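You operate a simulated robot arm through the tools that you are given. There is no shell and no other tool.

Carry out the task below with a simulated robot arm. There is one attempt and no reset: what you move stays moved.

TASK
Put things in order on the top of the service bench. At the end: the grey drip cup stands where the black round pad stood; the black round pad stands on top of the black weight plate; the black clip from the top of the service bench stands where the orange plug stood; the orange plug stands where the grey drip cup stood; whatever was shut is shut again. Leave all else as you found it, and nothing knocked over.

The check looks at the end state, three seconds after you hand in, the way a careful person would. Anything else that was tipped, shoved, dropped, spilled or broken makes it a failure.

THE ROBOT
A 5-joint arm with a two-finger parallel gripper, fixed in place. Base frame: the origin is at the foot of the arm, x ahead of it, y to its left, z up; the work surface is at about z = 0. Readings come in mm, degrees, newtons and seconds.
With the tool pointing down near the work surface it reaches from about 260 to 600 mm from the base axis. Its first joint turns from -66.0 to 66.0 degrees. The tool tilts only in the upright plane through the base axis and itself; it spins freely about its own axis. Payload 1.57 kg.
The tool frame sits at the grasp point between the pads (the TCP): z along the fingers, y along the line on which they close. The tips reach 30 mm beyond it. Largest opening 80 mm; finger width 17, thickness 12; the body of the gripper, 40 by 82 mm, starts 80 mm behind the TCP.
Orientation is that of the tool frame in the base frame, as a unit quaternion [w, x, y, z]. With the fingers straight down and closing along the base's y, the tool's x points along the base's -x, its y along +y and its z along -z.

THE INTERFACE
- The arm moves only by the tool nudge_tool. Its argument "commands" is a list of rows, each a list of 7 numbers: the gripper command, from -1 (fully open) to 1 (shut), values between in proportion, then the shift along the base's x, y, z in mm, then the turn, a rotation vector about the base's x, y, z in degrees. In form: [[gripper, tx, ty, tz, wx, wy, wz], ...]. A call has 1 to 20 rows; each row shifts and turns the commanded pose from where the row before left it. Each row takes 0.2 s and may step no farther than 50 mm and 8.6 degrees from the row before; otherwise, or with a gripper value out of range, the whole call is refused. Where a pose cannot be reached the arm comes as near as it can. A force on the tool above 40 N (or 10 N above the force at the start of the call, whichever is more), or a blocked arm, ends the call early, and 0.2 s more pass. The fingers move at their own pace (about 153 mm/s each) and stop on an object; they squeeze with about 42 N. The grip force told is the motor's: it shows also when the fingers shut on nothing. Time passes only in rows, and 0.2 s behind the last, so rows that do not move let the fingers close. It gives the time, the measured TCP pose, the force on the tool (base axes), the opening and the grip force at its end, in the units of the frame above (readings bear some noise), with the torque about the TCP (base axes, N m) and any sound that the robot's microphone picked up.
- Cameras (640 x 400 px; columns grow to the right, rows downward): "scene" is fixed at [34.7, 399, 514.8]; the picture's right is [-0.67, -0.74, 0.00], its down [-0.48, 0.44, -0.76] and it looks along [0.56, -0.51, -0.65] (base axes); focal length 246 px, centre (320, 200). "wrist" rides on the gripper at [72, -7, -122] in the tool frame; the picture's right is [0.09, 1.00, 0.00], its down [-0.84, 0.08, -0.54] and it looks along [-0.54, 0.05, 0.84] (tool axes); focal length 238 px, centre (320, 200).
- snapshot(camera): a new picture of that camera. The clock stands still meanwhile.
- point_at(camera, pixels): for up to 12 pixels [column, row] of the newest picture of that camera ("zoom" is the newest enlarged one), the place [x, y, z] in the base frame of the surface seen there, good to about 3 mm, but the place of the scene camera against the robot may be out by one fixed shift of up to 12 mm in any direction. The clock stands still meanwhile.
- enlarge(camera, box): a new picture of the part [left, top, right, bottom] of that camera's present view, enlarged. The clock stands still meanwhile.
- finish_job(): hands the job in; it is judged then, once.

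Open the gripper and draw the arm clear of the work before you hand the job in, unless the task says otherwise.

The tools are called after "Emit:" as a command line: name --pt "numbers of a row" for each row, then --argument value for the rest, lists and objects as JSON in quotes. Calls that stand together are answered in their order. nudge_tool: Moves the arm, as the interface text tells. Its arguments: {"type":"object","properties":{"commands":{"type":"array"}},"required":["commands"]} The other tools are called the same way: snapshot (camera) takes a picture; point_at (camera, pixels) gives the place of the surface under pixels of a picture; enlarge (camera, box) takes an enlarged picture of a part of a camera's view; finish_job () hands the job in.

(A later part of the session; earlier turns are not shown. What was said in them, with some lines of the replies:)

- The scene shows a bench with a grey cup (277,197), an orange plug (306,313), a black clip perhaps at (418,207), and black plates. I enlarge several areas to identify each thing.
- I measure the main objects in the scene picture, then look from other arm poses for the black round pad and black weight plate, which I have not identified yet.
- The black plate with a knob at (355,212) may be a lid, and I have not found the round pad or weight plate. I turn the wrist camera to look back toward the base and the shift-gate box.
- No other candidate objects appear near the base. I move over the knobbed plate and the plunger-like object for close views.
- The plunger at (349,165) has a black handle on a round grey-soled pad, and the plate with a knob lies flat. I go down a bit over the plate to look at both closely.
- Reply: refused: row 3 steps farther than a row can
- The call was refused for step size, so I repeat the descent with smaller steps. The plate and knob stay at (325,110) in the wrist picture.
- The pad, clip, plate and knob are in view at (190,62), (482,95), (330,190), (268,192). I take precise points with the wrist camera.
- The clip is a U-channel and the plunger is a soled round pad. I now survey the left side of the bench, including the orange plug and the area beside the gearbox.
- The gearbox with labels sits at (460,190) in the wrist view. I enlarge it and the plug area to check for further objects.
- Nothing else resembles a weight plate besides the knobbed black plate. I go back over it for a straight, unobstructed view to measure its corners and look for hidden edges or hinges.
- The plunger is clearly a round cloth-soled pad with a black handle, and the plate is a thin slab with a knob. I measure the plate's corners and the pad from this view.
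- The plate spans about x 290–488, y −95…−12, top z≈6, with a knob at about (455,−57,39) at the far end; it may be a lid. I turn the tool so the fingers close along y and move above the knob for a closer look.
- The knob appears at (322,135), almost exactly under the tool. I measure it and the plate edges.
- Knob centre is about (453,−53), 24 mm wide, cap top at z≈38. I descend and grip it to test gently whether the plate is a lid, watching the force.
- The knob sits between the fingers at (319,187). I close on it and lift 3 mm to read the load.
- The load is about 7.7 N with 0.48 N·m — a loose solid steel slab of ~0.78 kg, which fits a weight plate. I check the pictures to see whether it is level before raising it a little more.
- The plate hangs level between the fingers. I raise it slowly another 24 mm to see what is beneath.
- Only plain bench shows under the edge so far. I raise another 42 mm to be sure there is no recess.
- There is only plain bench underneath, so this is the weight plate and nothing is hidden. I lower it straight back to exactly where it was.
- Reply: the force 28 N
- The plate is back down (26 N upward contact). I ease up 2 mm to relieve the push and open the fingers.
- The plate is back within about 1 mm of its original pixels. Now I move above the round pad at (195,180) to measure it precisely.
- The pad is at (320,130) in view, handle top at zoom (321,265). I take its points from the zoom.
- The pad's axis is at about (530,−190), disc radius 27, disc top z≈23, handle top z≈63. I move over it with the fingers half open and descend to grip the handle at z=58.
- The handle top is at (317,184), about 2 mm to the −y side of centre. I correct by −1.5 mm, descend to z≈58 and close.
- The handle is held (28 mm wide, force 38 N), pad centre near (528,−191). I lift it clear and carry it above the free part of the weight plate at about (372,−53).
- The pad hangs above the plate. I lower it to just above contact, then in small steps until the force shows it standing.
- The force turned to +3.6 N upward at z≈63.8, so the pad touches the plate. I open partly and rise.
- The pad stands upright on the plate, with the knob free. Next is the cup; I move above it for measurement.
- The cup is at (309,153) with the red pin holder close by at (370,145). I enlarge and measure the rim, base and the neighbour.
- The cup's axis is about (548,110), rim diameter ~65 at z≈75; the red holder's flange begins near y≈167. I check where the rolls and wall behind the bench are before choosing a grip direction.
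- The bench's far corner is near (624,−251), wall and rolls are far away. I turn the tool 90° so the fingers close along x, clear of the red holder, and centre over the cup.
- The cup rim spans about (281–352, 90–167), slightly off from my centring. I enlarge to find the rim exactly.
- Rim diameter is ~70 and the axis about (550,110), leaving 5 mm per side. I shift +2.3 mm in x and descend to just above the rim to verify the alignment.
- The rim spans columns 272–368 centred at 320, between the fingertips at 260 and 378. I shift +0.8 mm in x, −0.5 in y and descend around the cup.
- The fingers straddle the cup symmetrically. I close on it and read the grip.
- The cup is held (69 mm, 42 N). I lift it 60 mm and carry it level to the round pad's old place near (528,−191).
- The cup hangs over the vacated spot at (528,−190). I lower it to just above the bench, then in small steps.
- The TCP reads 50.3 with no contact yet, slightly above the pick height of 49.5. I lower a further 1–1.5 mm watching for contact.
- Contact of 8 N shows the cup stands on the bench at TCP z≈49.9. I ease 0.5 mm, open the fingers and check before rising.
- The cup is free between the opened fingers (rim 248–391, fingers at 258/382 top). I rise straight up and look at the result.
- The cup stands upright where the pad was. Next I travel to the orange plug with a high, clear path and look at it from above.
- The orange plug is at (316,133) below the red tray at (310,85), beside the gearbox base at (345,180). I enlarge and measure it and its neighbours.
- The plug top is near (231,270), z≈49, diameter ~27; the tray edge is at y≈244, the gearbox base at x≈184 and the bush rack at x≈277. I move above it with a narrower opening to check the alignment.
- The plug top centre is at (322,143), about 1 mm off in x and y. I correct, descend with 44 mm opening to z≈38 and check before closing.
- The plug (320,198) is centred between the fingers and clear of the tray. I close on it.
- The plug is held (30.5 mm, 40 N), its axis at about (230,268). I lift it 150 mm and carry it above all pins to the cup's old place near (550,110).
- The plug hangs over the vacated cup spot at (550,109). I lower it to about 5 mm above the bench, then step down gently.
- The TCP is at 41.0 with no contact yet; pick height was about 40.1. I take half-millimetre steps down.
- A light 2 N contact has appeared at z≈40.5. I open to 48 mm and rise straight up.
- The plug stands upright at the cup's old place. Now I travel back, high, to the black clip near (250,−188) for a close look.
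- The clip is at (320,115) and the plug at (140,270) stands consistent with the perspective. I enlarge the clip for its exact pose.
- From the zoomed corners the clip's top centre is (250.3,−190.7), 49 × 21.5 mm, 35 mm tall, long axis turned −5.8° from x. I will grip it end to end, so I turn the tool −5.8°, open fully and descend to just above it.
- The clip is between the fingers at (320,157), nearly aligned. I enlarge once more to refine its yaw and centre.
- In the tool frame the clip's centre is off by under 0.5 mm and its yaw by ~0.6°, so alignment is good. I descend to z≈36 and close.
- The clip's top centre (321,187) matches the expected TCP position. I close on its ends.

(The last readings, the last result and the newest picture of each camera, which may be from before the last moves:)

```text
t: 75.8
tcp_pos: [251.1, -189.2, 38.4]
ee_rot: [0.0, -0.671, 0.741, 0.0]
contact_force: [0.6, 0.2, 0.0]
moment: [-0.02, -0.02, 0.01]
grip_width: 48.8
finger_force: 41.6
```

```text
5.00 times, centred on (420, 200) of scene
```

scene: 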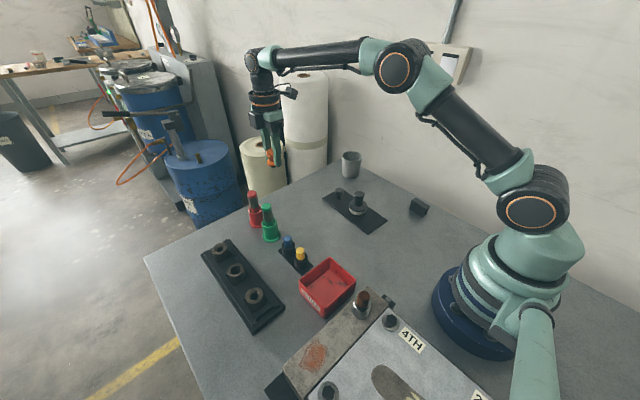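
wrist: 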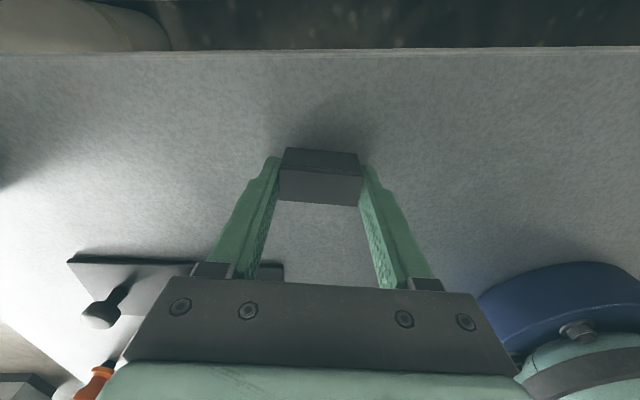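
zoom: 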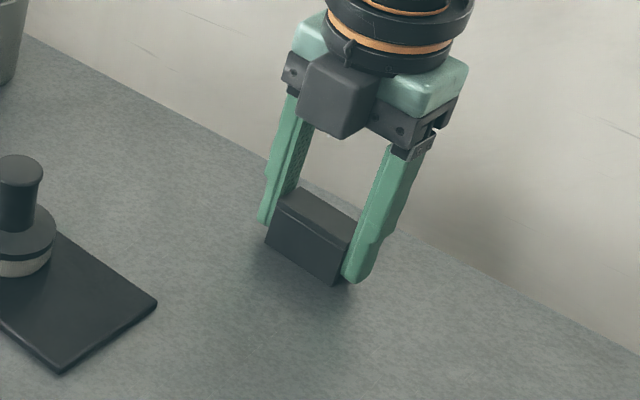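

The clip is held (48.8 mm, 41.6 N). I lift it 120 mm and carry it around through x≈340 toward the left side.

Emit:
nudge_tool --pt "1 0 0 8 0 0 0" --pt "1 0 0 25 0 0 0" --pt "1 0 0 30 0 0 0" --pt "1 0 0 30 0 0 0" --pt "1 0 0 27 0 0 0" --pt "1 17.8 25.8 0 0 0 0" --pt "1 17.8 25.8 0 0 0 0" --pt "1 17.8 25.8 0 0 0 0" --pt "1 17.8 25.8 0 0 0 0" --pt "1 17.8 25.8 0 0 0 0" --pt "1 0 30 0 0 0 0" --pt "1 0 30 0 0 0 0" --pt "1 0 30 0 0 0 0" --pt "1 0 30 0 0 0 5.8" --pt "1 0 30 0 0 0 0" --pt "1 0 30 0 0 0 0" --pt "1 0 0 0 0 0 0"

Emit:
snapshot --camera "wrist"

Emit:
snapshot --camera "scene"

```text
t: 79.4
tcp_pos: [339.7, 118.3, 156.2]
ee_rot: [0.0, -0.707, 0.707, 0.0]
contact_force: [-0.3, 0.6, 0.2]
moment: [0.03, 0.0, 0.0]
grip_width: 49.0
finger_force: 42.4
```

```text
taken
```

wrist: 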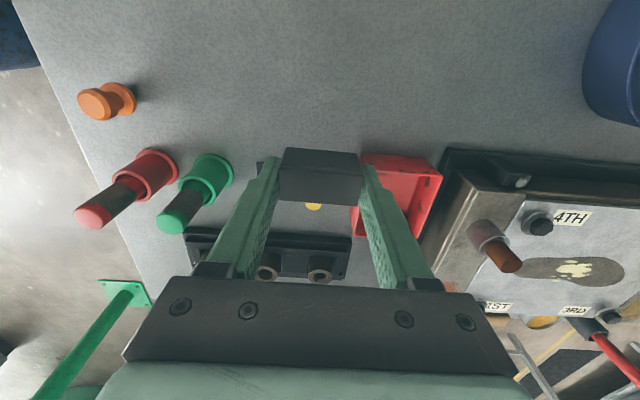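

```text
taken
```

scene: 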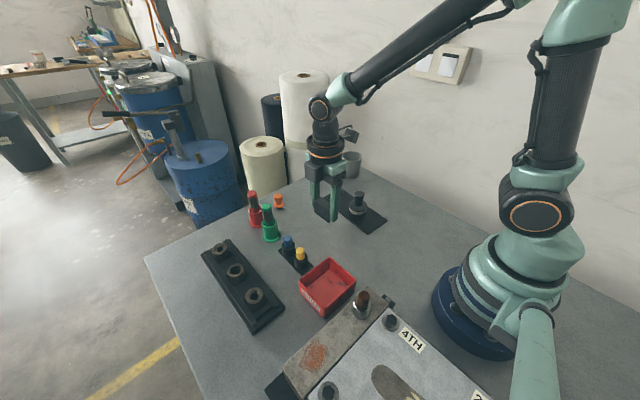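

The clip is level in the grip. I continue to above the plug's old place at (230,268).

Emit:
nudge_tool --pt "1 -18.3 25 0 0 0 0" --pt "1 -18.3 25 0 0 0 0" --pt "1 -18.3 25 0 0 0 0" --pt "1 -18.3 25 0 0 0 0" --pt "1 -18.3 25 0 0 0 0" --pt "1 -18.2 24.7 0 0 0 0" --pt "1 0 0 -30 0 0 0" --pt "1 0 0 -20 0 0 0" --pt "1 0 0 0 0 0 0"

Emit:
snapshot --camera "wrist"

Emit:
enlarge --camera "scene" --box '[240, 230, 400, 360]'

```text
t: 81.4
tcp_pos: [229.4, 269.6, 106.6]
ee_rot: [-0.001, -0.707, 0.707, 0.001]
contact_force: [-0.7, -0.1, -0.3]
moment: [-0.01, 0.02, -0.02]
grip_width: 48.9
finger_force: 42.2
```

```text
taken
```

wrist: 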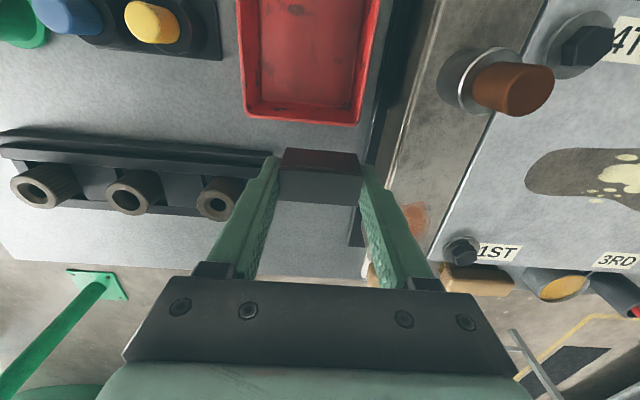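

```text
3.08 times, centred on (320, 295) of scene
```

zoom: 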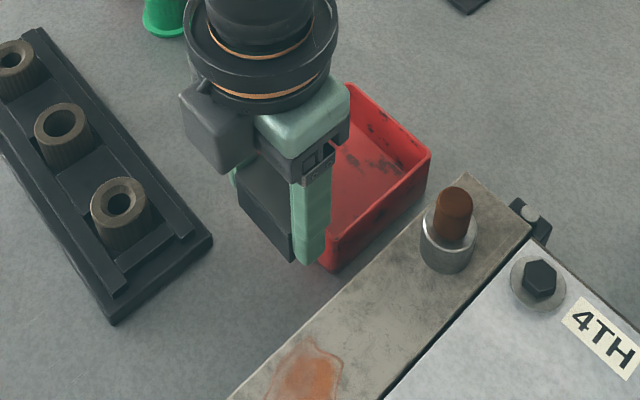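

Clear space remains on each side: gearbox base near x=185 and rack near x=277 versus fingers at 193 and 266. I lower the clip to just above the bench.

Emit:
nudge_tool --pt "1 0 -0.5 -20 0 0 0" --pt "1 0 0 -20 0 0 0" --pt "1 0 0 -15 0 0 0" --pt "1 0 0 -8 0 0 0" --pt "1 0 0 0 0 0 0"

Emit:
snapshot --camera "wrist"

Emit:
enlarge --camera "scene" --box '[240, 230, 400, 360]'

```text
t: 82.6
tcp_pos: [229.8, 269.5, 44.1]
ee_rot: [0.0, -0.707, 0.708, 0.0]
contact_force: [0.2, -0.3, 0.3]
moment: [-0.01, -0.01, 0.02]
grip_width: 48.8
finger_force: 42.2
```

```text
taken
```

wrist: 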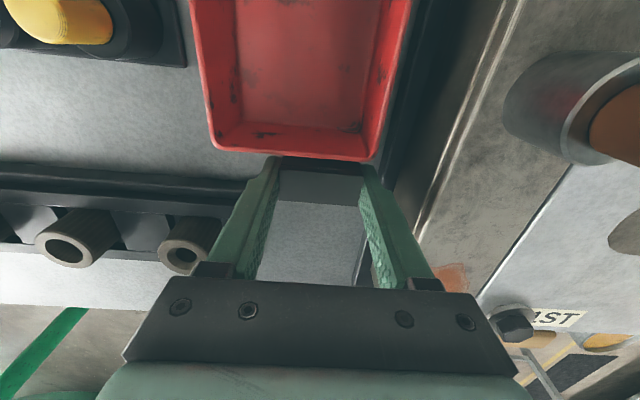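

```text
3.08 times, centred on (320, 295) of scene
```

zoom: 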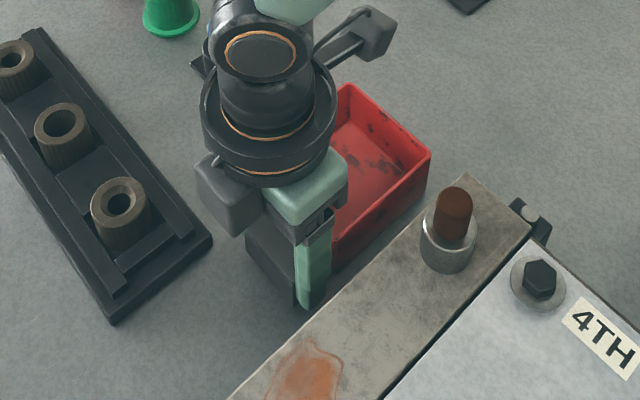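

The clip is about 6 mm above the bench with clearance to tray and gearbox. I step down gently until contact.

Emit:
nudge_tool --pt "1 0 0 -1.5 0 0 0" --pt "1 0 0 -1.5 0 0 0" --pt "1 0 0 -1 0 0 0" --pt "1 0 0 0 0 0 0"

Emit:
nudge_tool --pt "1 0 0 -0.5 0 0 0" --pt "1 0 0 -0.5 0 0 0" --pt "1 0 0 0 0 0 0"

```text
t: 83.6
tcp_pos: [229.2, 268.4, 41.0]
ee_rot: [0.0, 0.707, -0.707, 0.0]
contact_force: [-0.7, 0.2, -0.7]
moment: [0.01, -0.01, -0.03]
grip_width: 48.8
finger_force: 42.1
```

```text
t: 84.4
tcp_pos: [230.4, 267.5, 39.5]
ee_rot: [0.0, -0.707, 0.707, 0.0]
contact_force: [0.7, -0.1, 0.4]
moment: [-0.02, -0.02, 0.01]
grip_width: 48.8
finger_force: 42.4
```

The TCP is at 39.5 with no contact; pick height was about 38.2. I continue in half-millimetre steps.

Emit:
nudge_tool --pt "1 0 0 -0.5 0 0 0" --pt "1 0 0 -0.5 0 0 0" --pt "1 0 0 0 0 0 0"

Emit:
nudge_tool --pt "1 0 0 -0.5 0 0 0" --pt "1 0 0 0 0 0 0"

```text
t: 85.2
tcp_pos: [229.6, 267.9, 38.5]
ee_rot: [0.0, 0.708, -0.707, 0.0]
contact_force: [0.4, -0.2, -0.2]
moment: [0.01, 0.0, 0.0]
grip_width: 48.8
finger_force: 42.4
```

```text
t: 85.8
tcp_pos: [229.5, 266.9, 38.1]
ee_rot: [0.0, -0.707, 0.707, 0.0]
contact_force: [0.5, -0.9, 0.1]
moment: [0.01, 0.01, 0.01]
grip_width: 48.9
finger_force: 41.8
```

Still no contact at about 38.1. I take another small step and watch the force.

Emit:
nudge_tool --pt "1 0 0 -0.5 0 0 0" --pt "1 0 0 0 0 0 0"

Emit:
nudge_tool --pt "1 0 0 -0.4 0 0 0" --pt "1 0 0 0 0 0 0"

```text
t: 86.4
tcp_pos: [229.3, 266.4, 37.1]
ee_rot: [0.0, -0.707, 0.707, 0.001]
contact_force: [-0.5, -0.1, 0.1]
moment: [0.04, 0.0, 0.01]
grip_width: 48.7
finger_force: 42.1
```

```text
t: 87.0
tcp_pos: [228.7, 268.5, 38.0]
ee_rot: [0.0, -0.707, 0.707, 0.0]
contact_force: [-0.1, -0.8, 3.0]
moment: [-0.04, -0.01, -0.01]
grip_width: 49.1
finger_force: 42.2
```

A 3 N contact has appeared, so the clip rests on the bench. I open only to 56 mm to stay clear of the gearbox base and rack, then look.

Emit:
nudge_tool --pt "-0.3 0 0 0 0 0 0" --pt "-0.4 0 0 0 0 0 0" --pt "-0.4 0 0 0 0 0 0"

Emit:
snapshot --camera "wrist"

```text
t: 87.8
tcp_pos: [228.9, 268.2, 37.8]
ee_rot: [-0.001, 0.707, -0.707, -0.001]
contact_force: [-1.5, 0.6, -0.5]
moment: [0.01, 0.02, 0.0]
grip_width: 56.0
finger_force: 0.2
```

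```text
taken
```

wrist: 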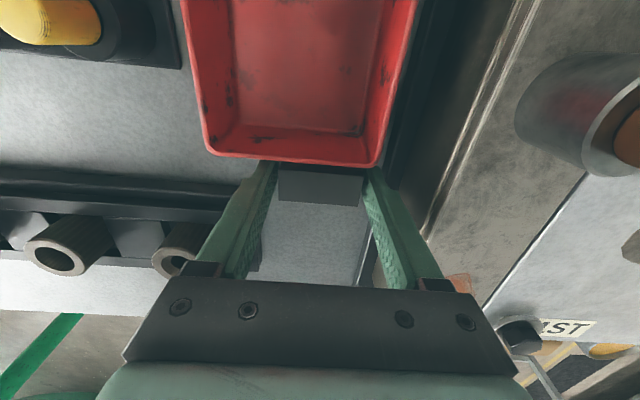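

The clip at (320,188) is free of both fingers. I rise straight up and check the outcome.

Emit:
nudge_tool --pt "-0.4 0 0 8 0 0 0" --pt "-0.4 0 0 20 0 0 0" --pt "-0.4 0 0 40 0 0 0" --pt "-0.4 0 0 40 0 0 0" --pt "-0.4 0 0 40 0 0 0" --pt "-0.4 0 0 40 0 0 0" --pt "-0.4 0 0 0 0 0 0"

Emit:
snapshot --camera "wrist"

Emit:
snapshot --camera "scene"

Emit:
enlarge --camera "scene" --box '[240, 230, 400, 360]'

```text
t: 89.4
tcp_pos: [229.1, 268.5, 225.3]
ee_rot: [-0.001, -0.707, 0.707, 0.0]
contact_force: [0.3, 1.1, -0.1]
moment: [-0.02, 0.0, 0.01]
grip_width: 56.0
finger_force: 0.1
```

```text
taken
```

wrist: 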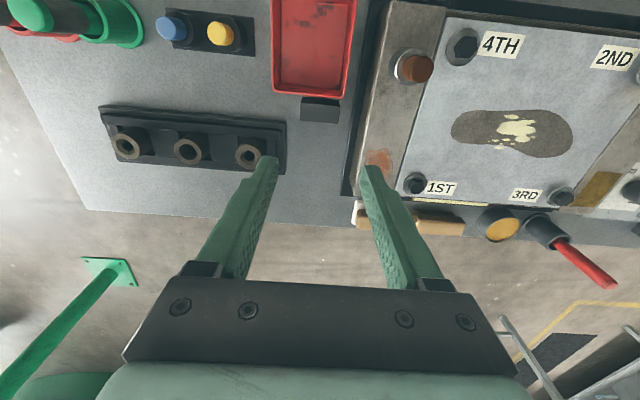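

```text
taken
```

scene: 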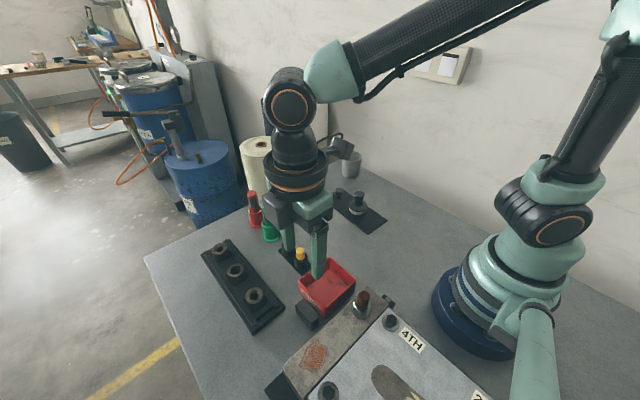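

```text
3.08 times, centred on (320, 295) of scene
```

zoom: 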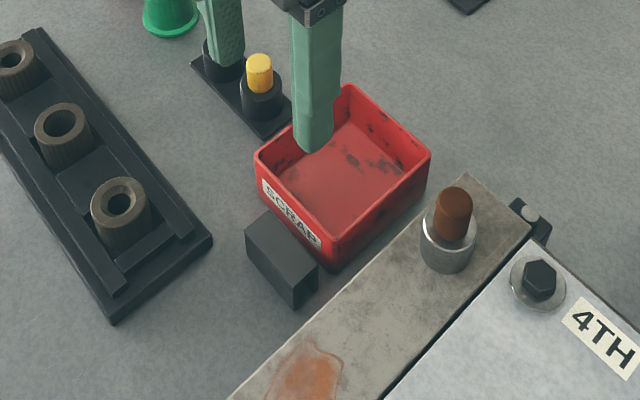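

The clip stands where the plug was, the tray unmoved. I open the gripper and draw the arm back to its starting pose, clear of the work.

Emit:
nudge_tool --pt "-0.4 0 0 45 0 0 0" --pt "-0.4 0 0 45 0 0 0" --pt "-1 12 -25 15 0 0 0" --pt "-1 14 -30 0 0 0 -8" --pt "-1 14 -30 0 0 0 -8" --pt "-1 14 -30 0 0 0 -8" --pt "-1 14 -30 0 0 0 -8" --pt "-1 14 -30 0 0 0 -8" --pt "-1 14 -30 0 0 0 -8" --pt "-1 14 -30 0 0 0 -8" --pt "-1 14 -30 0 0 0 -8" --pt "-1 14 -30 0 0 0 -8" --pt "-1 14 -30 0 0 0 -8" --pt "-1 14 -30 0 0 0 -8" --pt "-1 5 -10 0 0 0 -2" --pt "-1 0 0 0 0 0 0"

Emit:
snapshot --camera "wrist"

Emit:
snapshot --camera "scene"

Emit:
enlarge --camera "scene" --box '[230, 140, 450, 280]'

Emit:
enlarge --camera "scene" --box '[180, 220, 420, 400]'

```text
t: 92.8
tcp_pos: [401.1, -97.6, 331.6]
ee_rot: [0.0, 0.0, 1.0, 0.0]
contact_force: [-0.4, 0.2, -0.6]
moment: [0.04, 0.0, 0.02]
grip_width: 79.8
finger_force: 0.1
```

```text
taken
```

wrist: 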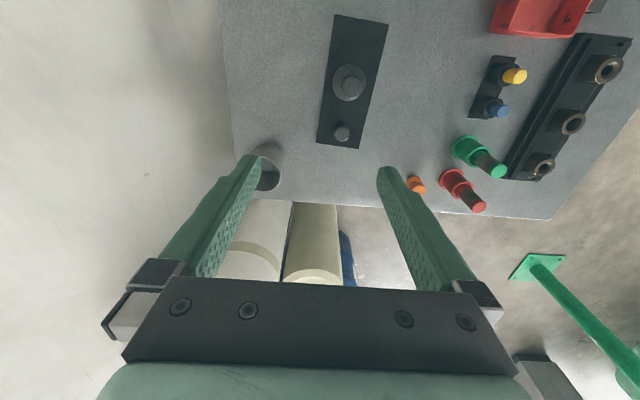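

```text
taken
```

scene: 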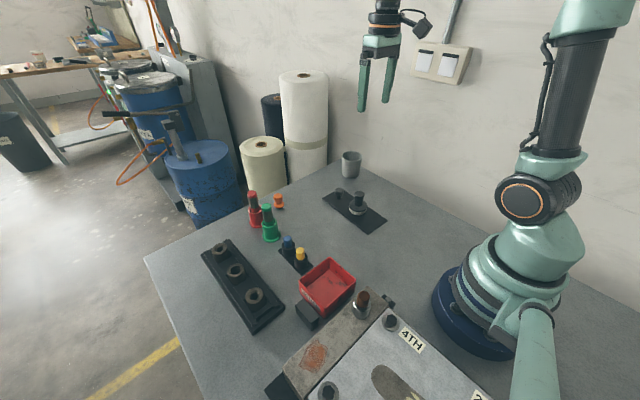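

```text
2.86 times, centred on (340, 210) of scene
```

zoom: 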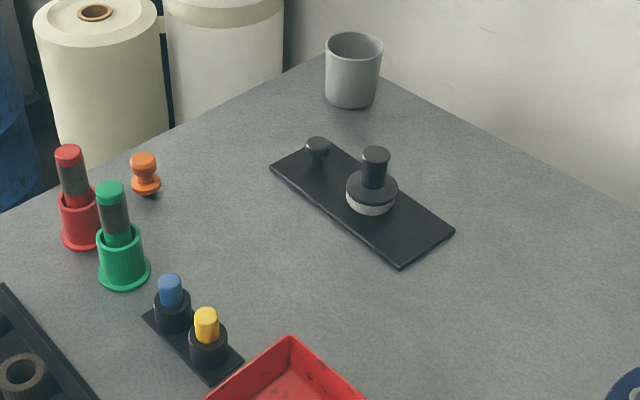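

```text
2.22 times, centred on (300, 310) of scene
```

zoom: 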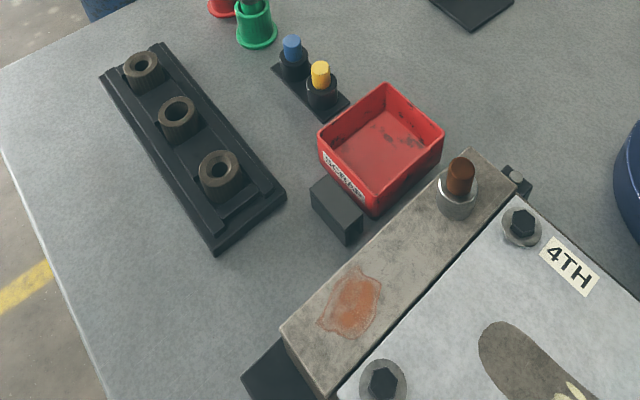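

Everything appears in place: cup at (351,165), pad on plate (357,203), plug at (278,202), clip at (314,315). I check the plug, clip and pad up close one last time for tilt.

Emit:
enlarge --camera "scene" --box '[255, 180, 305, 220]'

Emit:
enlarge --camera "scene" --box '[275, 285, 355, 345]'

Emit:
enlarge --camera "scene" --box '[315, 140, 395, 240]'

```text
10.00 times, centred on (280, 200) of scene
```

zoom: 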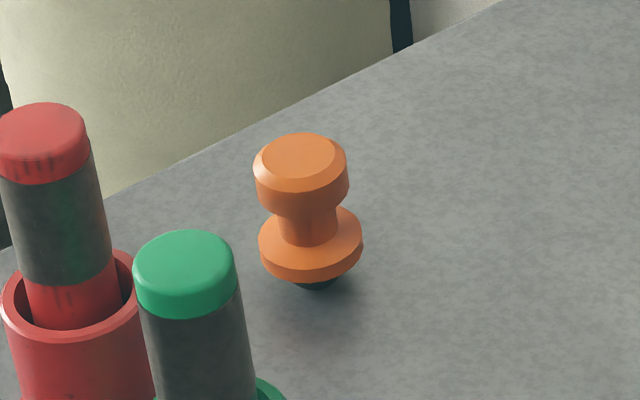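

```text
6.67 times, centred on (315, 315) of scene
```

zoom: 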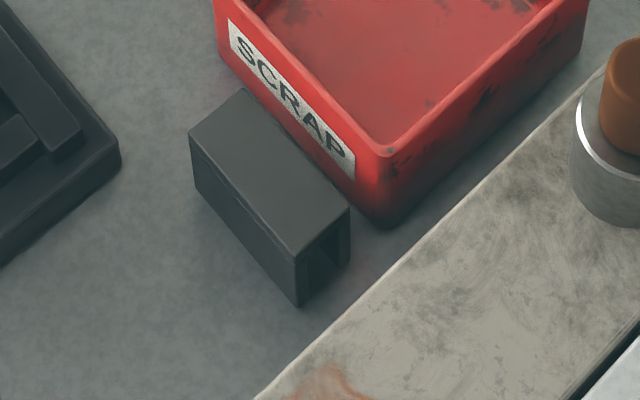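

```text
4.00 times, centred on (355, 190) of scene
```

zoom: 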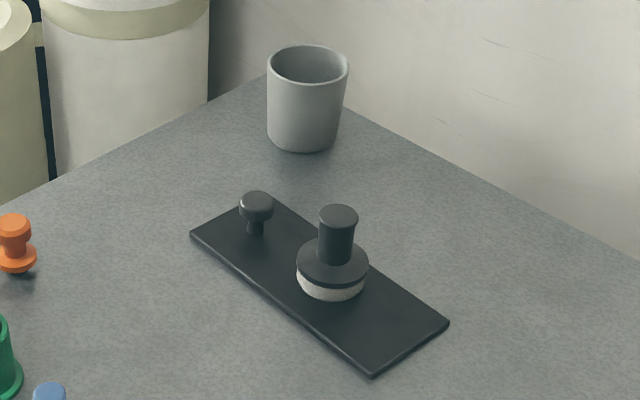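

The plug, clip, cup and pad all stand upright at their goals. The plate and the other things are unmoved, the gripper is open and the arm is clear, so I hand the job in.

Emit:
finish_job

```text
The job is handed in.
```

The bench is arranged as asked and I have handed the job in. I haven't seen the result of the check. The last pictures show everything upright, and the other objects look unmoved.

- **Grey drip cup:** it stands where the black round pad stood, near (528, −190).
- **Black round pad:** it stands on the black weight plate, beside the plate's knob.
- **Orange plug:** it stands where the cup stood, near (550, 109).
- **Black clip:** it stands where the plug stood, near (229, 268). I turned it about 6 degrees so the fingers stayed clear of the tray and gearbox.

I took the plunger-shaped tool with the cloth sole to be the round pad, and the black slab with a knob to be the weight plate. To check that the slab was not a lid, I lifted it about 70 mm. What I could see under it was plain bench, and I set it back within about 1 mm of where it was.

I found nothing shut on the bench, so nothing was opened. The gripper is open and the arm is back near its starting pose.
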